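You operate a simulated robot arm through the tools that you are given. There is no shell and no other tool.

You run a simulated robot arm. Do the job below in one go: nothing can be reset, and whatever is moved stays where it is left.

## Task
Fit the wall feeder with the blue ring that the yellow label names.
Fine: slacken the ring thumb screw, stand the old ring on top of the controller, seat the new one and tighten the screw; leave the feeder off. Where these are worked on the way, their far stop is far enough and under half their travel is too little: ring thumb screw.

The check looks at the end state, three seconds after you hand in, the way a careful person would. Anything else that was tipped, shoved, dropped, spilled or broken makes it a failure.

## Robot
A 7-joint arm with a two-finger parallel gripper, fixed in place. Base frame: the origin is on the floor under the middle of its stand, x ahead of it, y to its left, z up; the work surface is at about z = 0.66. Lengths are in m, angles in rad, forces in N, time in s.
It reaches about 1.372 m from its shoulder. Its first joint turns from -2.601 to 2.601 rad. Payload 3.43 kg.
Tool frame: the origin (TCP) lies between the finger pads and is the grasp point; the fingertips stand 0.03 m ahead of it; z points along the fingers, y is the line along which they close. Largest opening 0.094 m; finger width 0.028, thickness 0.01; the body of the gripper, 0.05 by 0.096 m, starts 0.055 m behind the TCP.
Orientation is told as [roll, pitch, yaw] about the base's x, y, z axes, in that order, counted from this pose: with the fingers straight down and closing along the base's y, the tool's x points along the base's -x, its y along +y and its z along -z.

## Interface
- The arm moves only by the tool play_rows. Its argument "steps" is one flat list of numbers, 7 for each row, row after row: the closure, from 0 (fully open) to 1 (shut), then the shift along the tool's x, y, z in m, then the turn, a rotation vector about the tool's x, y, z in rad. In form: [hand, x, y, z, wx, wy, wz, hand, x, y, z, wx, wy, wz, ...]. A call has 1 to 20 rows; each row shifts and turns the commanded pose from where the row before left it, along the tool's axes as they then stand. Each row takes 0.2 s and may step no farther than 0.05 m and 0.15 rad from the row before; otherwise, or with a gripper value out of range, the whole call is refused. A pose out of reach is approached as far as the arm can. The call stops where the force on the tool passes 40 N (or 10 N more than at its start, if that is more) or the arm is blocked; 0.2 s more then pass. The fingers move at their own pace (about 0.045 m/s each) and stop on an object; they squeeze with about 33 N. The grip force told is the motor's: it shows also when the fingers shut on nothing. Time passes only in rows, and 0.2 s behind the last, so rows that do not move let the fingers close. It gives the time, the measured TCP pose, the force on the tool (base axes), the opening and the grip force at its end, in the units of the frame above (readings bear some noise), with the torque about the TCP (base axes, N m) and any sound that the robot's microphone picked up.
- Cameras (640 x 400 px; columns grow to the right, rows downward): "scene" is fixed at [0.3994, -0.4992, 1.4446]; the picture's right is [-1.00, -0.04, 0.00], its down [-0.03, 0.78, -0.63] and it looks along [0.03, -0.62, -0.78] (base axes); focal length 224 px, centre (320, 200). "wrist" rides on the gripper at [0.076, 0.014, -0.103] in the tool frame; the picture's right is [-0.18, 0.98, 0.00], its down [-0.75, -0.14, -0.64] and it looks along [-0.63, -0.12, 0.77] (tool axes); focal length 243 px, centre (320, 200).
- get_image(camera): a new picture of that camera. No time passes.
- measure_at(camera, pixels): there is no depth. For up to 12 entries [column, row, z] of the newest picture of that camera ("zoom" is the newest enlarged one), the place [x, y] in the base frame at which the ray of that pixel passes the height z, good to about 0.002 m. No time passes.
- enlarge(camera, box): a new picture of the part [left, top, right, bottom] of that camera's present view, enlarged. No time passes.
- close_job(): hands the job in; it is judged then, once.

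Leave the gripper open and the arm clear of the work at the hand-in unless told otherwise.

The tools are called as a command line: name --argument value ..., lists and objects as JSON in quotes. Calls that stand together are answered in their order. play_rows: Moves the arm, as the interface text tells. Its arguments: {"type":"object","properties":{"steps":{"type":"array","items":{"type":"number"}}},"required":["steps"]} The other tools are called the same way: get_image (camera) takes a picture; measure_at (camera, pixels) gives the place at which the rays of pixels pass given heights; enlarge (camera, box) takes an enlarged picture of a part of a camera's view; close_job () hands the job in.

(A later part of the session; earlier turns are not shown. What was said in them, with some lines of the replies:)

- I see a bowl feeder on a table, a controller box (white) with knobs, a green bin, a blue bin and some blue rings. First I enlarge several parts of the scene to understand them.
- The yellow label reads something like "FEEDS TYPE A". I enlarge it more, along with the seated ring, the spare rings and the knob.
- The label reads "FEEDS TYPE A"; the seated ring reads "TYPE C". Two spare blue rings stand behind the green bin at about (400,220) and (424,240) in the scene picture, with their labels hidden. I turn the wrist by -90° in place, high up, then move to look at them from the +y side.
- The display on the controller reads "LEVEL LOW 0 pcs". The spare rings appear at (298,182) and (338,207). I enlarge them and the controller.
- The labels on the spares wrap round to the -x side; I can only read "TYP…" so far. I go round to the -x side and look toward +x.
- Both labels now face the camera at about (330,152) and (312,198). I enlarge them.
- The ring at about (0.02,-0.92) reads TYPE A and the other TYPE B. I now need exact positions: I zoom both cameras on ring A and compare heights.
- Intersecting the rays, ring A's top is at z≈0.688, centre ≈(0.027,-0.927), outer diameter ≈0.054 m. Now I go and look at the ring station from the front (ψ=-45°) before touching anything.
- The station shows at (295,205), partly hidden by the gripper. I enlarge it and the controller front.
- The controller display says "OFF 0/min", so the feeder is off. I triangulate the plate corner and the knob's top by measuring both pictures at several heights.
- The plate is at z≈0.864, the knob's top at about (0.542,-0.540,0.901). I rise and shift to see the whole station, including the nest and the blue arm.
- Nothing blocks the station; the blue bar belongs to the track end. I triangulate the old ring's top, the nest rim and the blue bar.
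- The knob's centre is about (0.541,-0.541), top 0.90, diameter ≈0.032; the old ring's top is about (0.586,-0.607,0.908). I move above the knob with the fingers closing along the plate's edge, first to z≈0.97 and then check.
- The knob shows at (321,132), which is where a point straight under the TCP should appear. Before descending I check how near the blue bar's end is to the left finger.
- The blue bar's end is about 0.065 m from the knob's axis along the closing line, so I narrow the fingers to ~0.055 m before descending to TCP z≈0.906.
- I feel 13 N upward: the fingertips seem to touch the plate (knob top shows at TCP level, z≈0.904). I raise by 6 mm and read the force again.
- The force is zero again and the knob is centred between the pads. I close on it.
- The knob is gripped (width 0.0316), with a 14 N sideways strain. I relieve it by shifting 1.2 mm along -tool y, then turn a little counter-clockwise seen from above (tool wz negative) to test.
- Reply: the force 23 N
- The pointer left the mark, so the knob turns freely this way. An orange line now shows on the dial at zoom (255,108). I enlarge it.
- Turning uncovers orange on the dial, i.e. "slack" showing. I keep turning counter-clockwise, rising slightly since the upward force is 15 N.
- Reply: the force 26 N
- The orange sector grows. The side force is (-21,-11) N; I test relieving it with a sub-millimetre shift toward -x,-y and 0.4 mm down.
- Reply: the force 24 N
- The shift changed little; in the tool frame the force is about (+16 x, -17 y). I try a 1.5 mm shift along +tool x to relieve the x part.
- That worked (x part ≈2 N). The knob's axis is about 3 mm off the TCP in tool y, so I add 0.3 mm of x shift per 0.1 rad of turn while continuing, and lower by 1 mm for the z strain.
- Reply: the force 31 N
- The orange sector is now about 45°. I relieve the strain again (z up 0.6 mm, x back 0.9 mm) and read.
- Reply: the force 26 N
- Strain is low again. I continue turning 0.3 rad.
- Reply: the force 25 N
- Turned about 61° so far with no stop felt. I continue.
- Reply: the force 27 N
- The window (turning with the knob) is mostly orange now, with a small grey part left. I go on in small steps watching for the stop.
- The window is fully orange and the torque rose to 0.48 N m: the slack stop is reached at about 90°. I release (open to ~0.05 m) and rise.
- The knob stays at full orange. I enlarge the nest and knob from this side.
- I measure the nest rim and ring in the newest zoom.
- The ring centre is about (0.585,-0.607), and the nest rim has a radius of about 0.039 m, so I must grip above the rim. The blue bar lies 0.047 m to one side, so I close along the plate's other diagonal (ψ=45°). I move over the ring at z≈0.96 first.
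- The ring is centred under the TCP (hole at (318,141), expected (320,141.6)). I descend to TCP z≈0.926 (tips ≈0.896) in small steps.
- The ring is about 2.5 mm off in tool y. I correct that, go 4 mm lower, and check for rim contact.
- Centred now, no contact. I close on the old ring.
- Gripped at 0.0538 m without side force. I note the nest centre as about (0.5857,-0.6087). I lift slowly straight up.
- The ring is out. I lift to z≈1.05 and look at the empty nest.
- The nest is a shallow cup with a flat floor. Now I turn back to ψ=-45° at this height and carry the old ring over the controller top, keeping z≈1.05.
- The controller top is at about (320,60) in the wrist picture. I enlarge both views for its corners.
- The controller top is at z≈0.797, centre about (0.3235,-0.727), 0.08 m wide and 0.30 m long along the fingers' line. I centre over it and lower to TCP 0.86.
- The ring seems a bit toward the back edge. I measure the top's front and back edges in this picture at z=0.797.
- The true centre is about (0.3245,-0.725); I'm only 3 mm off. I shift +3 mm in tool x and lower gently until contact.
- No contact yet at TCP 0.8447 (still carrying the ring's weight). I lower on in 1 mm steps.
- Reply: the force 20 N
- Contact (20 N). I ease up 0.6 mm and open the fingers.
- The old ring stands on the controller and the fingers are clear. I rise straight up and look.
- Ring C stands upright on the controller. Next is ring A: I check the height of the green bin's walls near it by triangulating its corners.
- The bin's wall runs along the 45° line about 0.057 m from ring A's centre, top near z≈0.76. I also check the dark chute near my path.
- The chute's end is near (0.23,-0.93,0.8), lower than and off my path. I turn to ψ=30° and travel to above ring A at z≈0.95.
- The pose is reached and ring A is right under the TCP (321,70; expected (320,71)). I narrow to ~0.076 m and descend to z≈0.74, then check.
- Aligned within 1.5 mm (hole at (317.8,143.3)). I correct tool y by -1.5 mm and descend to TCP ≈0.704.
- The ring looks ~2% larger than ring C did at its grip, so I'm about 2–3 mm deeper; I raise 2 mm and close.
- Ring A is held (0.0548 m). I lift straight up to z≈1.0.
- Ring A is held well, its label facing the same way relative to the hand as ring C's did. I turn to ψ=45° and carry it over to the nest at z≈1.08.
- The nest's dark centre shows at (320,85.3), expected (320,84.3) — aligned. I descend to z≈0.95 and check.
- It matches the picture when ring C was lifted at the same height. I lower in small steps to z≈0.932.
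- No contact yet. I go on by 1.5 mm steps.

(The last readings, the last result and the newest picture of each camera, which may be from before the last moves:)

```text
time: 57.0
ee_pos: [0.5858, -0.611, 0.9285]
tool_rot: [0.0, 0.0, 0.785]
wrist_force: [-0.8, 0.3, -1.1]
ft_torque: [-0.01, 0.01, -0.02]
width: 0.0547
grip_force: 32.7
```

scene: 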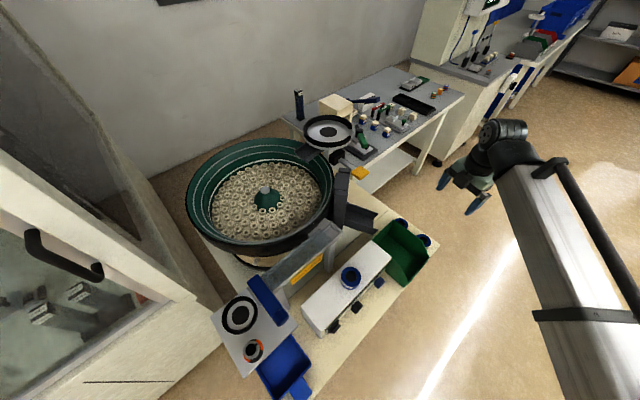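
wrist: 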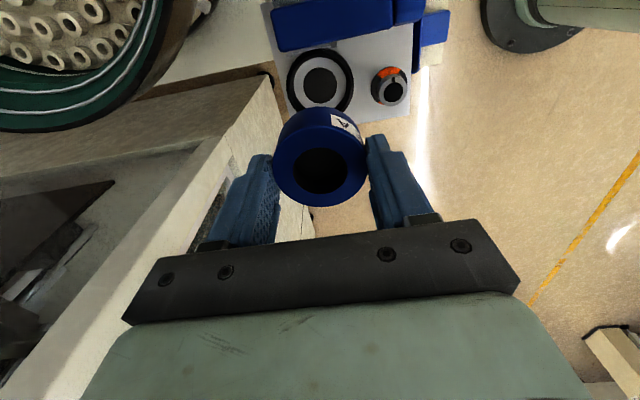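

play_rows --steps '[1, 0, 0, 0.001, 0, 0, 0, 1, 0, 0, 0.001, 0, 0, 0]'

enlarge --camera "wrist" --box '[210, 90, 430, 240]'

```text
time: 57.6
ee_pos: [0.5853, -0.6097, 0.9252]
tool_rot: [0.0, 0.0, 0.784]
wrist_force: [0.3, 0.3, -0.8]
ft_torque: [0.0, -0.01, 0.0]
width: 0.0549
grip_force: 32.8
```

```text
2.67 times, centred on (320, 165) of wrist
```

zoom: 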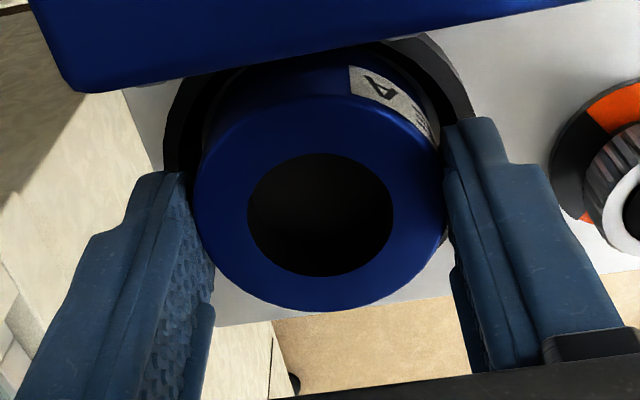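

play_rows --steps '[1, 0, 0, 0.001, 0, 0, 0, 1, 0, 0, 0.001, 0, 0, 0]'

```text
time: 58.2
ee_pos: [0.5855, -0.6099, 0.9244]
tool_rot: [-0.001, 0.001, 0.785]
wrist_force: [-0.2, 0.2, -1.1]
ft_torque: [-0.01, 0.0, 0.01]
width: 0.0546
grip_force: 32.9
```

play_rows --steps '[1, 0, 0, 0.001, 0, 0, 0, 1, 0, 0, 0.001, 0, 0, 0]'

```text
time: 58.8
ee_pos: [0.5851, -0.6106, 0.9219]
tool_rot: [0.001, -0.001, 0.786]
wrist_force: [0.1, 0.4, 0.6]
ft_torque: [0.01, 0.07, -0.02]
width: 0.0551
grip_force: 33.0
```

play_rows --steps '[1, 0, 0, 0.0007, 0, 0, 0, 1, 0, 0, 0, 0, 0, 0]'

enlarge --camera "wrist" --box '[210, 90, 430, 240]'

```text
time: 59.4
ee_pos: [0.5846, -0.6103, 0.9235]
tool_rot: [0.001, -0.001, 0.785]
wrist_force: [-0.2, 0.8, 10.4]
ft_torque: [0.13, 0.09, -0.03]
width: 0.0545
grip_force: 33.4
```

```text
2.67 times, centred on (320, 165) of wrist
```

zoom: 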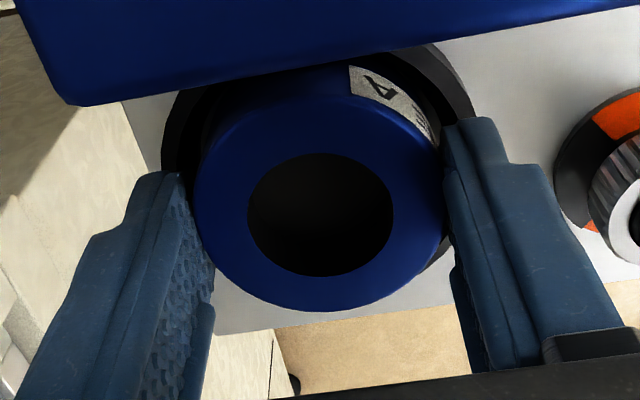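

Contact at 10 N at the same height as ring C was gripped. I ease off 0.4 mm and open to ~0.085 m.

play_rows --steps '[1, 0, 0, -0.0004, 0, 0, 0, 0.3, 0, 0, 0, 0, 0, 0, 0.15, 0, 0, 0, 0, 0, 0, 0.1, 0, 0, 0, 0, 0, 0, 0.1, 0, 0, 0, 0, 0, 0]'

enlarge --camera "wrist" --box '[210, 90, 430, 240]'

```text
time: 60.6
ee_pos: [0.5838, -0.6097, 0.9229]
tool_rot: [-0.001, 0.0, 0.785]
wrist_force: [0.2, 0.1, 0.8]
ft_torque: [0.0, 0.02, 0.02]
width: 0.0846
grip_force: 0.1
```

```text
2.67 times, centred on (320, 165) of wrist
```

zoom: 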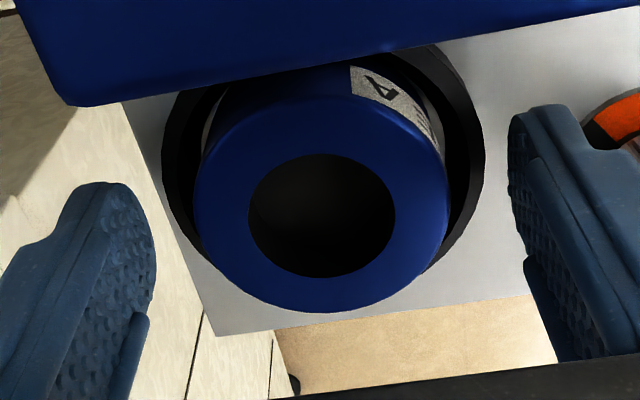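

The ring rests in the nest. I rise to z≈1.06 and look.

play_rows --steps '[0.1, 0, 0, -0.015, 0, 0, 0, 0.1, 0, 0, -0.03, 0, 0, 0, 0, 0, 0, -0.03, 0, 0, 0, 0, 0, 0, -0.03, 0, 0, 0, 0, 0, 0, -0.035, 0, 0, 0]'

get_image --camera "wrist"

enlarge --camera "wrist" --box '[260, 30, 430, 140]'

```text
time: 61.8
ee_pos: [0.5845, -0.6111, 1.0616]
tool_rot: [-0.001, 0.0, 0.786]
wrist_force: [0.7, -0.4, -0.7]
ft_torque: [-0.02, 0.0, -0.01]
width: 0.0939
grip_force: 0.1
```

```text
taken
```

wrist: 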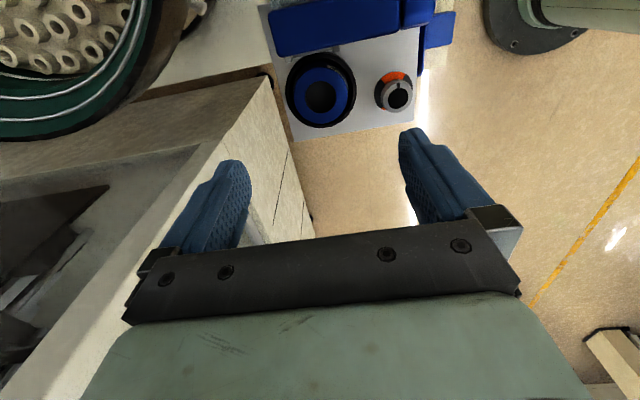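

```text
3.64 times, centred on (345, 85) of wrist
```

zoom: 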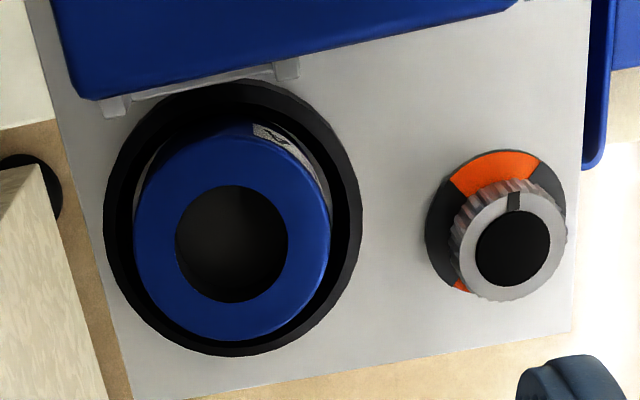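

Ring A is seated at the same height as C was (its hole shows at (320.5,96.8), expected row 96.6). Now the screw: I measure the knob's centre from this picture (knob top at (397.7,98.7)).

measure_at --camera "wrist" --pixels '[[397.7, 98.7, 0.9], [397.7, 98.7, 0.904], [320.5, 96.8, 0.908]]'

enlarge --camera "wrist" --box '[370, 65, 426, 115]'

```text
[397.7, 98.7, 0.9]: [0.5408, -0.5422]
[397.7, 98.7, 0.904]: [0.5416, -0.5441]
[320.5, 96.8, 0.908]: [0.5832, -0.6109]
```

```text
8.00 times, centred on (398, 90) of wrist
```

zoom: 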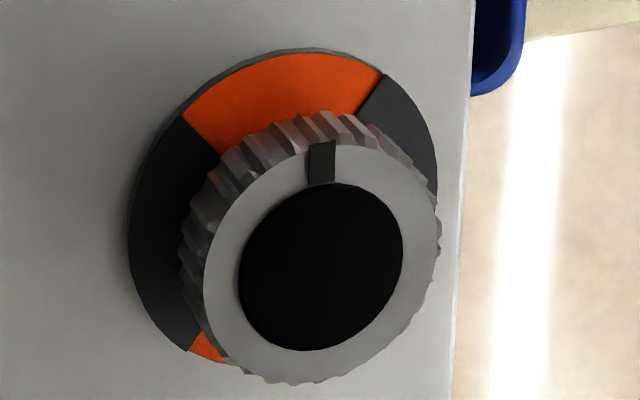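

The knob's centre is about (0.541,-0.542). I move over it at ψ=45° with the fingers narrowed to ~0.045 m (the nest rim is close on one side), down to z≈0.96, and check.

play_rows --steps '[0.52, -0.0085, 0.0396, 0, 0, 0, 0, 0.52, -0.0085, 0.0396, 0, 0, 0, 0, 0.52, 0, 0, 0.03, 0, 0, 0, 0.52, 0, 0, 0.03, 0, 0, 0, 0.52, 0, 0, 0.03, 0, 0, 0, 0.52, 0, 0, 0.01, 0, 0, 0]'

get_image --camera "wrist"

enlarge --camera "wrist" --box '[210, 90, 430, 240]'

```text
time: 63.2
ee_pos: [0.5411, -0.5427, 0.963]
tool_rot: [0.0, 0.001, 0.784]
wrist_force: [-0.3, -0.2, -0.5]
ft_torque: [0.01, 0.0, -0.04]
width: 0.0452
grip_force: 0.0
```

```text
taken
```

wrist: 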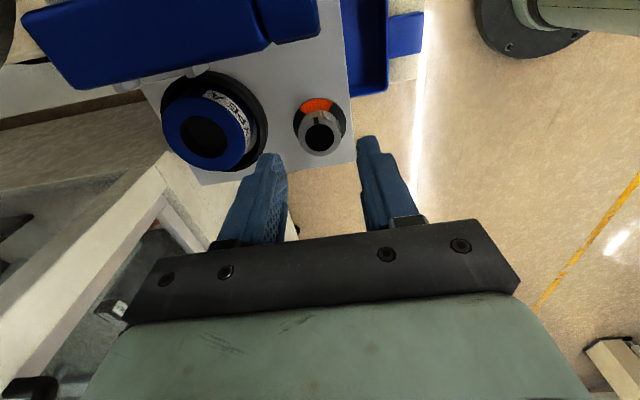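

```text
2.67 times, centred on (320, 165) of wrist
```

zoom: 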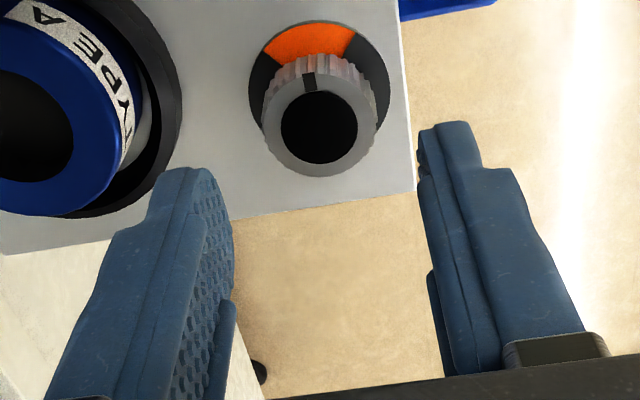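

The knob is right under the TCP (319.6,137.7; expected (320,137)). I descend to TCP ≈0.912.

play_rows --steps '[0.52, 0, 0, 0.02, 0, 0, 0, 0.52, 0, 0, 0.015, 0, 0, 0, 0.52, 0, 0, 0.01, 0, 0, 0, 0.52, 0, 0, 0.005, 0, 0, 0]'

enlarge --camera "wrist" --box '[210, 90, 430, 240]'

```text
time: 64.2
ee_pos: [0.5409, -0.5411, 0.913]
tool_rot: [0.001, 0.0, 0.787]
wrist_force: [-0.2, 0.7, 0.6]
ft_torque: [0.0, -0.01, 0.03]
width: 0.0449
grip_force: 0.1
```

```text
2.67 times, centred on (320, 165) of wrist
```

zoom: 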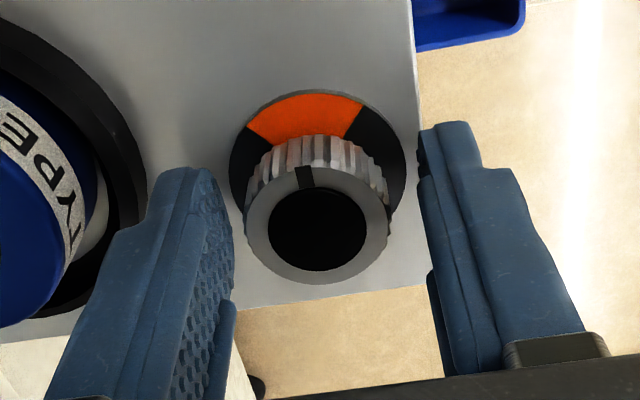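

Nearly centred; I shift +1 mm in tool x and close on the knob.

play_rows --steps '[0.52, 0.001, -0.0005, 0, 0, 0, 0, 1, 0, 0, 0, 0, 0, 0, 1, 0, 0, 0, 0, 0, 0, 1, 0, 0, 0, 0, 0, 0]'

```text
time: 65.2
ee_pos: [0.5406, -0.5433, 0.9121]
tool_rot: [0.0, 0.0, 0.787]
wrist_force: [-1.1, 0.9, -1.8]
ft_torque: [-0.02, 0.01, -0.02]
width: 0.0316
grip_force: 45.0
```

Gripped (0.0316) with almost no strain. I turn clockwise seen from above (tool wz positive), 0.3 rad first.

play_rows --steps '[1, 0, 0, 0, 0, 0, 0.1, 1, 0, 0, 0, 0, 0, 0.1, 1, 0, 0, 0, 0, 0, 0.1]'

enlarge --camera "wrist" --box '[230, 110, 410, 240]'

```text
time: 66.0
ee_pos: [0.5407, -0.5426, 0.9126]
tool_rot: [0.0, 0.0, 0.483]
wrist_force: [-1.2, 2.0, 3.5]
ft_torque: [0.11, 0.11, 0.01]
width: 0.0317
grip_force: 45.3
```

```text
3.08 times, centred on (320, 175) of wrist
```

zoom: 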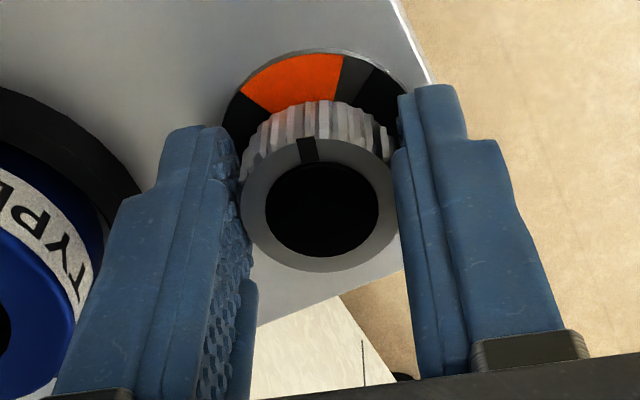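

The knob turns with low strain; grey appears again. I go on 0.6 rad.

play_rows --steps '[1, 0, 0, 0, 0, 0, 0.1, 1, 0, 0, 0, 0, 0, 0.1, 1, 0, 0, 0, 0, 0, 0.1, 1, 0, 0, 0, 0, 0, 0.1, 1, 0, 0, 0, 0, 0, 0.1, 1, 0, 0, 0, 0, 0, 0.1]'

enlarge --camera "wrist" --box '[230, 110, 410, 240]'

```text
time: 67.4
ee_pos: [0.5394, -0.5414, 0.9118]
tool_rot: [0.002, 0.0, -0.119]
wrist_force: [-10.3, 18.9, 6.6]
ft_torque: [0.14, -1.0, 0.04]
width: 0.0318
grip_force: 45.2
```

```text
3.08 times, centred on (320, 175) of wrist
```

zoom: 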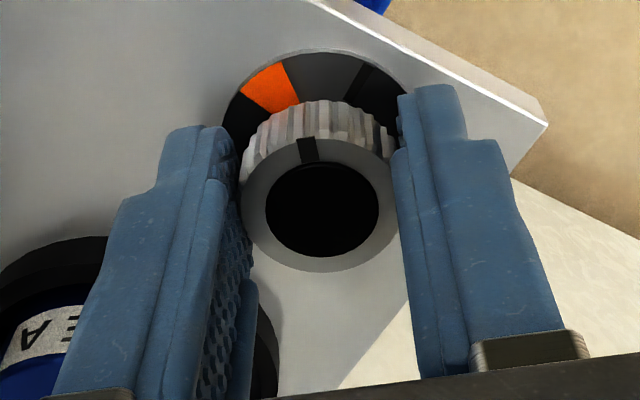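

The strain is (12 x, 17 y) N in the tool frame; I relieve with +1 mm in both and continue the turn.

play_rows --steps '[1, 0.001, 0.001, 0, 0, 0, 0, 1, 0, 0, 0, 0, 0, 0.1, 1, 0, 0, 0, 0, 0, 0.1]'

```text
time: 68.2
ee_pos: [0.5413, -0.5422, 0.9115]
tool_rot: [0.0, 0.0, -0.315]
wrist_force: [0.5, 13.4, 15.9]
ft_torque: [0.59, 1.07, 0.06]
width: 0.0317
grip_force: 44.8
```

play_rows --steps '[1, 0, 0.0005, -0.0006, 0, 0, 0, 1, 0, 0, 0, 0, 0, 0.1, 1, 0, 0, 0, 0, 0, 0.1]'

enlarge --camera "wrist" --box '[230, 110, 410, 240]'

```text
time: 69.0
ee_pos: [0.5401, -0.5402, 0.9117]
tool_rot: [0.0, -0.002, -0.516]
wrist_force: [9.1, 11.2, -1.3]
ft_torque: [0.29, 0.56, 0.01]
width: 0.0317
grip_force: 45.0
```

```text
3.08 times, centred on (320, 175) of wrist
```

zoom: 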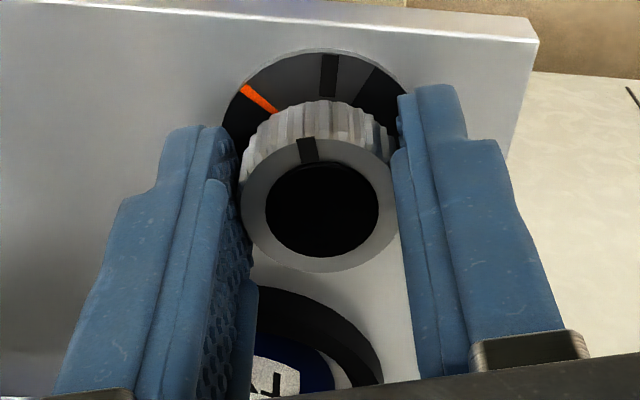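

Only a thin orange sliver remains. I turn on in smaller steps until the stop is felt.

play_rows --steps '[1, 0, 0, 0, 0, 0, 0.08, 1, 0, 0, 0, 0, 0, 0.08, 1, 0, 0, 0, 0, 0, 0.06]'

enlarge --camera "wrist" --box '[270, 110, 370, 190]'

```text
time: 69.8
ee_pos: [0.5401, -0.5415, 0.9128]
tool_rot: [0.004, -0.001, -0.736]
wrist_force: [17.3, 11.2, -1.6]
ft_torque: [0.14, -0.18, 0.07]
width: 0.0318
grip_force: 45.1
```

```text
5.00 times, centred on (320, 150) of wrist
```

zoom: 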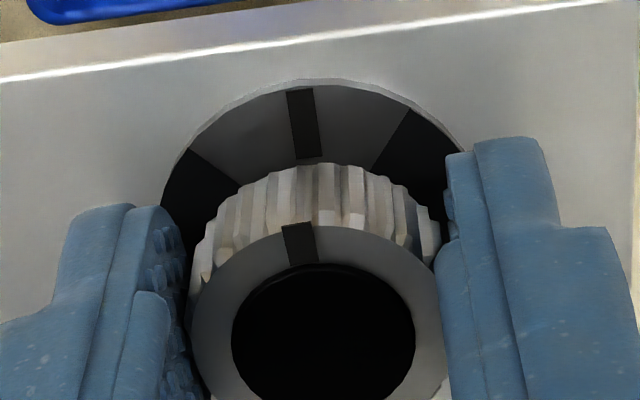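

No orange is visible and the pointer is at the mark. I turn a little more to reach the tight stop.

play_rows --steps '[1, 0, 0, 0, 0, 0, 0.04, 1, 0, 0, 0, 0, 0, 0.03]'

enlarge --camera "wrist" --box '[270, 110, 370, 190]'

```text
time: 70.4
ee_pos: [0.5407, -0.5404, 0.913]
tool_rot: [0.004, -0.001, -0.804]
wrist_force: [17.2, 16.8, -2.3]
ft_torque: [-0.34, -0.59, 0.33]
width: 0.0317
grip_force: 45.0
```

```text
5.00 times, centred on (320, 150) of wrist
```

zoom: 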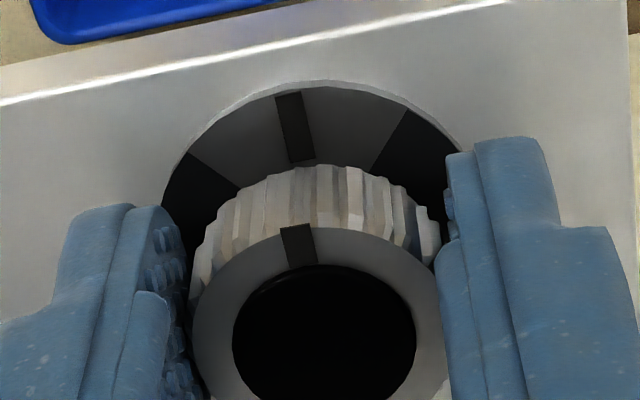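

The torque rose to 0.33 N m: the tight stop. I press 0.02 rad more, then open to ~0.055 m and rise.

play_rows --steps '[1, 0, 0, 0, 0, 0, 0.02, 0.42, 0, 0, 0, 0, 0, 0, 0.42, 0, 0, 0, 0, 0, 0, 0.42, 0, 0, 0, 0, 0, 0, 0.42, 0, 0, -0.03, 0, 0, 0, 0.42, 0, 0, -0.04, 0, 0, 0, 0.3, 0, 0, -0.04, 0, 0, 0, 0, 0, 0, -0.04, 0, 0, 0]'

get_image --camera "wrist"

enlarge --camera "wrist" --box '[260, 40, 370, 170]'

```text
time: 72.2
ee_pos: [0.5389, -0.5411, 1.0643]
tool_rot: [0.0, -0.001, -0.825]
wrist_force: [0.3, 0.4, -0.8]
ft_torque: [-0.01, -0.02, -0.02]
width: 0.0938
grip_force: 0.0
```

```text
taken
```

wrist: 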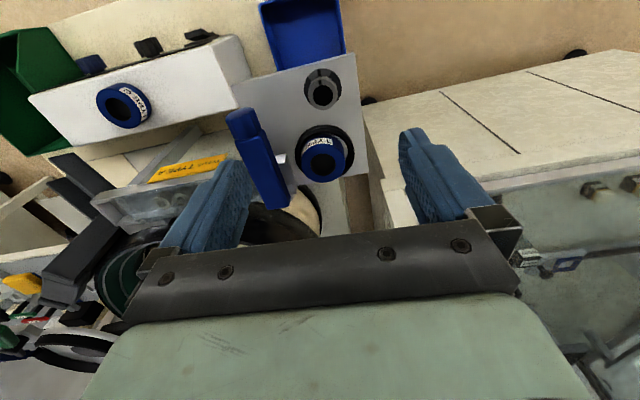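

```text
3.08 times, centred on (315, 105) of wrist
```

zoom: 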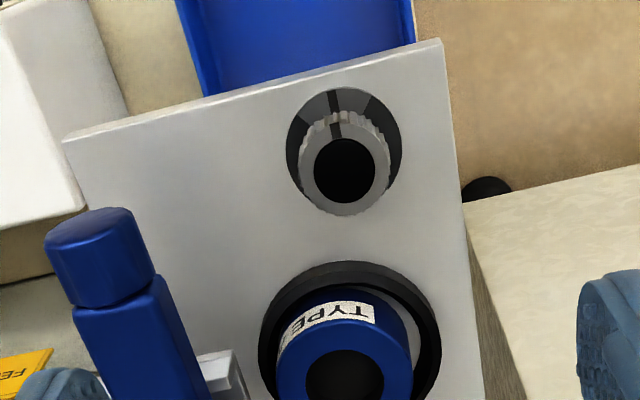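

The pointer lines up with the mark, the ring A is seated, and ring C stands on the controller. I enlarge for a last check of each, including the controller display.

enlarge --camera "wrist" --box '[290, 60, 360, 115]'

enlarge --camera "wrist" --box '[280, 115, 370, 195]'

enlarge --camera "wrist" --box '[60, 20, 260, 150]'

```text
7.27 times, centred on (325, 88) of wrist
```

zoom: 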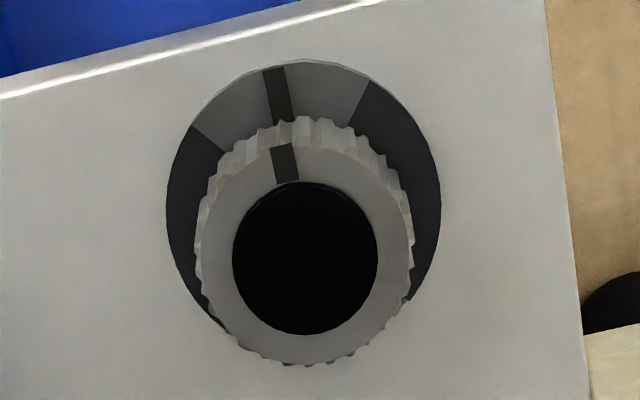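

```text
5.00 times, centred on (325, 155) of wrist
```

zoom: 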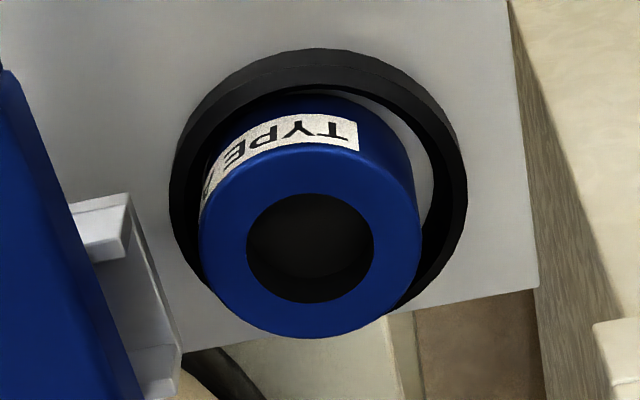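

```text
3.08 times, centred on (160, 85) of wrist
```

zoom: 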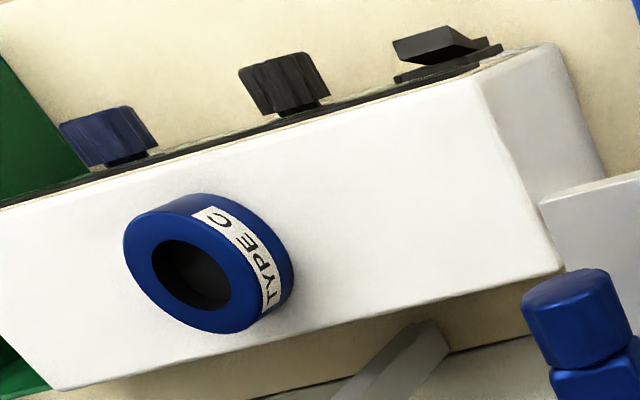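

Everything looks right. To compare ring A's seating with how ring C sat, I go back to the very pose from which I pictured ring C (0.551,-0.522,1.10, ψ=-45°).

play_rows --steps '[0, 0, 0, 0, 0, 0, -0.04, 0, 0.0047, 0.0217, -0.0357, 0, 0, 0, 0, 0, 0, 0, 0, 0, 0]'

enlarge --camera "wrist" --box '[268, 110, 348, 180]'

measure_at --camera "zoom" --pixels '[[309, 262, 0.908]]'

```text
time: 73.0
ee_pos: [0.5499, -0.5233, 1.098]
tool_rot: [-0.002, 0.0, -0.785]
wrist_force: [0.0, -0.1, -0.7]
ft_torque: [0.0, 0.02, -0.01]
width: 0.094
grip_force: 0.1
```

```text
5.71 times, centred on (308, 145) of wrist
```

zoom: 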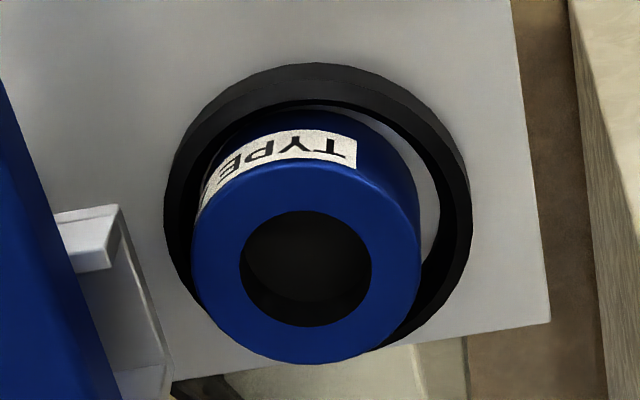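

```text
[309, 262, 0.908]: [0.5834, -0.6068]
```

Ring A sits at the same height and flat, only ~2 mm off C's spot inside the cup's play. The screw is at its tight mark. I retreat up and back toward the base with the gripper open and take final pictures.

play_rows --steps '[0, 0, 0, -0.04, 0, 0, 0, 0, 0.0386, -0.0038, -0.015, 0, 0, 0, 0, 0.0386, -0.0038, -0.015, 0, 0, 0, 0, 0.0386, -0.0038, -0.015, 0, 0, 0, 0, 0.0386, -0.0038, -0.015, 0, 0, 0, 0, 0.0386, -0.0038, -0.01, 0, 0, 0, 0, 0, 0, 0, 0, 0, 0]'

get_image --camera "scene"

get_image --camera "wrist"

```text
time: 73.5
ee_pos: [0.5495, -0.5218, 1.1407]
tool_rot: [0.0, -0.02, -0.785]
wrist_force: [4.5, -4.9, -12.1]
ft_torque: [-0.07, -0.1, 0.02]
width: 0.0941
grip_force: 0.1
out of reach, approached as far as the arm can: row 2
stopped in row 2: the force on the tool passed its limit at 50 N (the readings are from after the stop); the commanded pose is now the measured one
```

```text
taken
```

scene: 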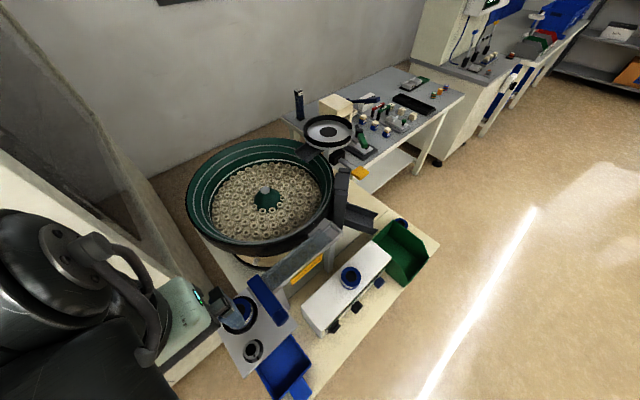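

```text
taken
```

wrist: 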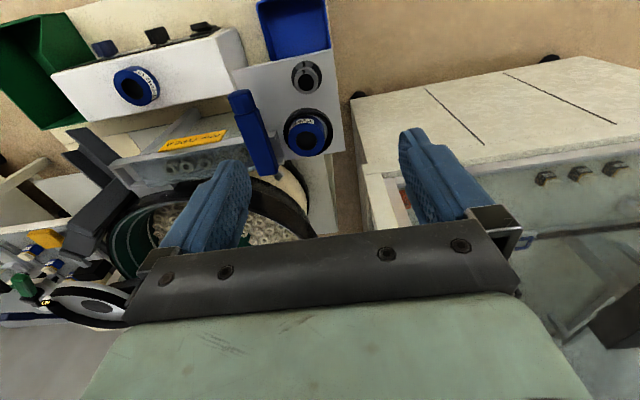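

The move stopped with a force spike and an "out of reach" note. I read the state again without moving.

play_rows --steps '[0, 0, 0, 0, 0, 0, 0, 0, 0, 0, 0, 0, 0, 0]'

enlarge --camera "scene" --box '[0, 190, 320, 400]'

```text
time: 74.1
ee_pos: [0.5485, -0.5206, 1.1398]
tool_rot: [0.0, -0.017, -0.785]
wrist_force: [7.9, -7.8, -20.3]
ft_torque: [-0.37, -0.32, -0.04]
width: 0.0943
grip_force: 0.1
```

```text
1.90 times, centred on (160, 295) of scene
```

zoom: 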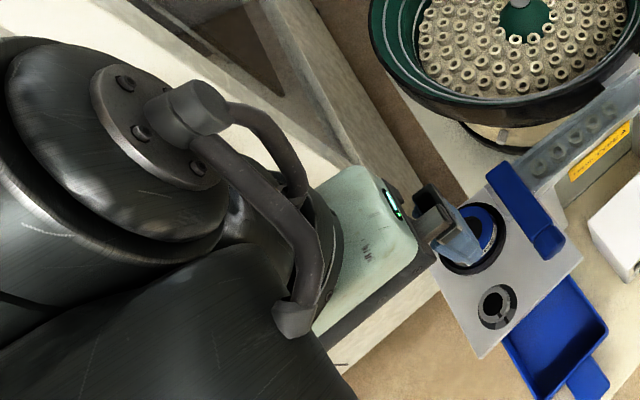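

A steady (8,-8,-20) N pushes the hand down and away from the base: the arm is folded up against itself here. I go back down 3 cm along the way I came and read.

play_rows --steps '[0, 0, 0, 0.01, 0, 0, 0, 0, 0, 0, 0.02, 0, 0, 0, 0, 0, 0, 0.01, 0, 0, 0]'

get_image --camera "wrist"

```text
time: 74.9
ee_pos: [0.5509, -0.5217, 1.0988]
tool_rot: [0.0, -0.015, -0.785]
wrist_force: [-0.3, -0.2, 0.1]
ft_torque: [0.01, -0.04, -0.02]
width: 0.0942
grip_force: 0.1
```

```text
taken
```

wrist: 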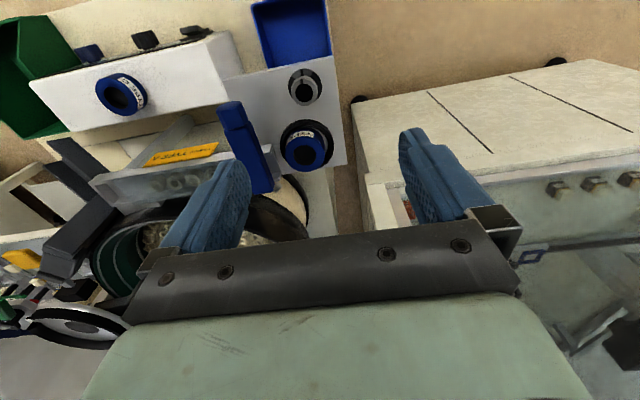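

Free of force, and the scene is unchanged. I leave by the known path: down to z≈1.02 while moving over to (-0.09,-0.887), beside the table.

play_rows --steps '[0, 0.01147, -0.04182, 0.016, 0, 0, 0, 0, 0.01147, -0.04182, 0.016, 0, 0, 0, 0, 0.01147, -0.04182, 0.016, 0, 0, 0, 0, 0.01147, -0.04182, 0.016, 0, 0, 0, 0, 0.01147, -0.04182, 0.016, 0, 0, 0, 0, 0.01147, -0.04182, 0, 0, 0, 0, 0, 0.01147, -0.04182, 0, 0, 0, 0, 0, 0.01147, -0.04182, 0, 0, 0, 0, 0, 0.01147, -0.04182, 0, 0, 0, 0, 0, 0.01147, -0.04182, 0, 0, 0, 0, 0, 0.01147, -0.04182, 0, 0, 0, 0, 0, 0.01147, -0.04182, 0, 0, 0, 0, 0, 0.01147, -0.04182, 0, 0, 0, 0, 0, 0.01147, -0.04182, 0, 0, 0, 0, 0, 0.01147, -0.04182, 0, 0, 0, 0, 0, 0.01147, -0.04182, 0, 0, 0, 0, 0, 0.01147, -0.04182, 0, 0, 0, 0]'

get_image --camera "scene"

enlarge --camera "scene" --box '[205, 270, 325, 370]'

enlarge --camera "scene" --box '[300, 205, 450, 345]'

```text
time: 78.5
ee_pos: [-0.0909, -0.8863, 1.0191]
tool_rot: [0.0, -0.016, -0.784]
wrist_force: [-0.3, 0.9, 0.5]
ft_torque: [0.02, 0.01, -0.03]
width: 0.0941
grip_force: 0.1
```

```text
taken
```

scene: 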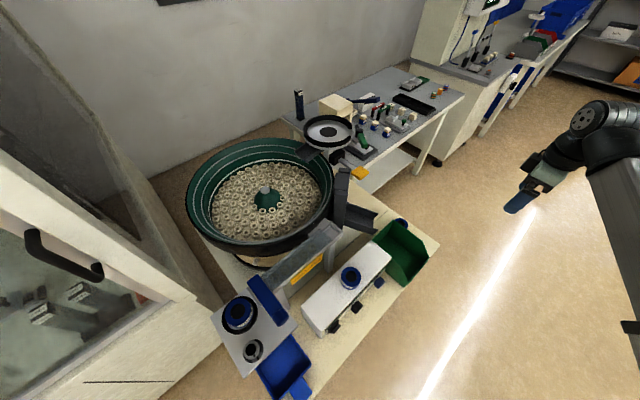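

```text
4.00 times, centred on (265, 320) of scene
```

zoom: 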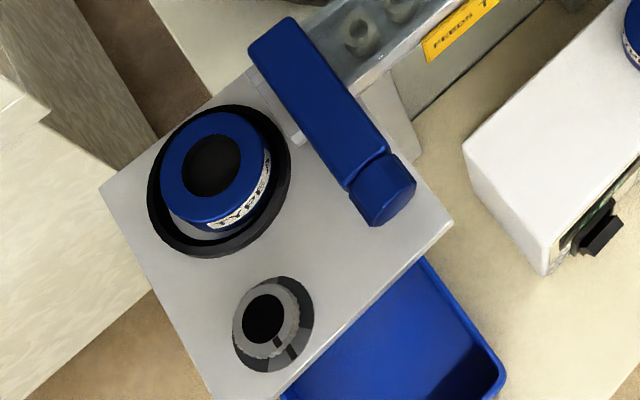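

```text
2.86 times, centred on (375, 275) of scene
```

zoom: 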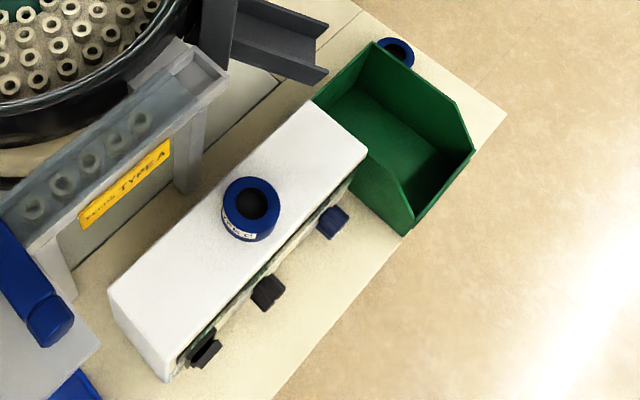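

All in place. For an exact comparison from the fixed camera I take the same enlargement as at the start.

enlarge --camera "scene" --box '[208, 285, 288, 335]'

enlarge --camera "scene" --box '[224, 325, 288, 365]'

enlarge --camera "scene" --box '[376, 205, 456, 255]'

```text
8.00 times, centred on (248, 310) of scene
```

zoom: 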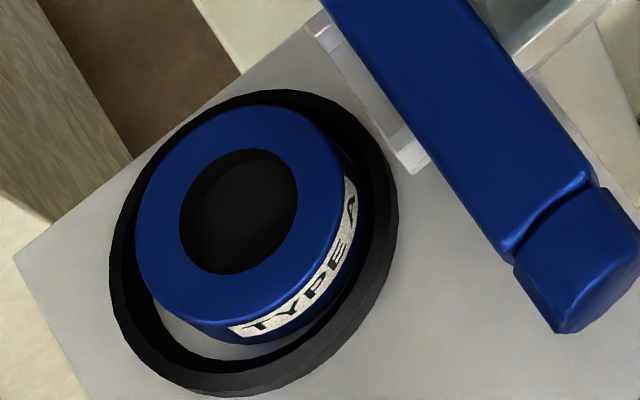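

```text
10.00 times, centred on (256, 345) of scene
```

zoom: 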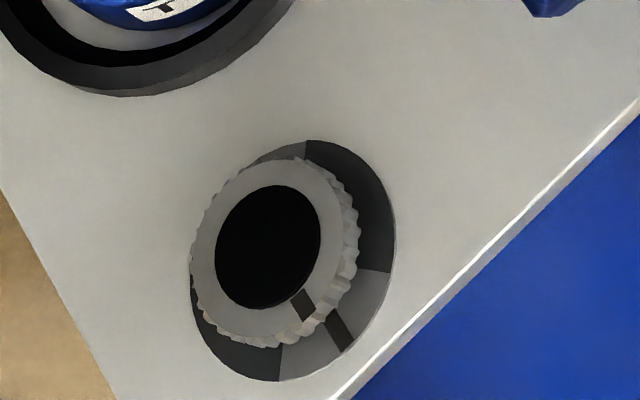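

```text
8.00 times, centred on (416, 230) of scene
```

zoom: 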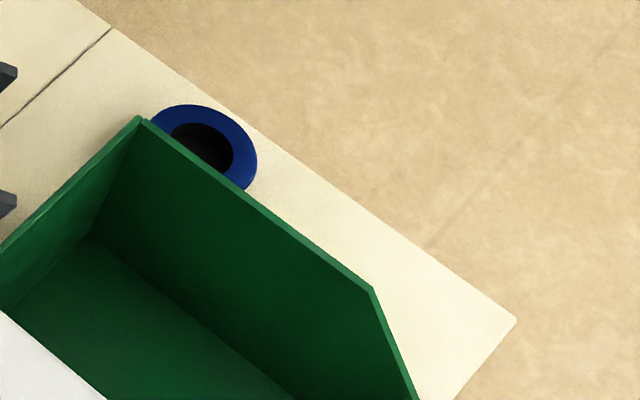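

From the fixed camera, ring A ("TYPE A" facing the camera) lies flat in the nest, about 2–3 mm from where C sat and within the cup's play. The screw's pointer is back on its tight mark with no orange. "TYPE C" stands on the controller top. The other spare ring and the bin have not moved, and the rocker switch was never touched; I last read the display as OFF before the swap. The gripper is open and the arm is clear, so I hand the job in.

close_job

```text
The job is handed in.
```

The job is handed in: the feeder now has the TYPE A ring that the yellow label ("FEEDS TYPE A") names. No verdict came back with the hand-in, so what follows is what I saw and felt.

- **Screw:** I turned the thumb screw about 90° to its slack stop before lifting the old ring. Afterwards I turned it back to the tight stop. The pointer is on its mark and no orange shows.
- **Old ring:** The TYPE C ring stands flat near the middle of the controller top.
- **New ring:** The TYPE A ring lies flat in the nest at the same height the old one had. It sits about 2–3 mm off where the old one was. I estimate the cup allows about 4 mm, so I left it rather than slacken the screw again.
- **Feeder:** I never touched the controller switch or knobs. The display read OFF before the swap; I did not read it again at the end.
- **Force stop:** While retreating from the station, one move stopped at 50 N. The arm seemed to have folded against itself. I backed off, the force dropped to zero, and the pictures showed nothing moved.

The TYPE B spare, the green bin and the parts bowl look unchanged in the last pictures. The gripper is open and the arm is parked beside the table.
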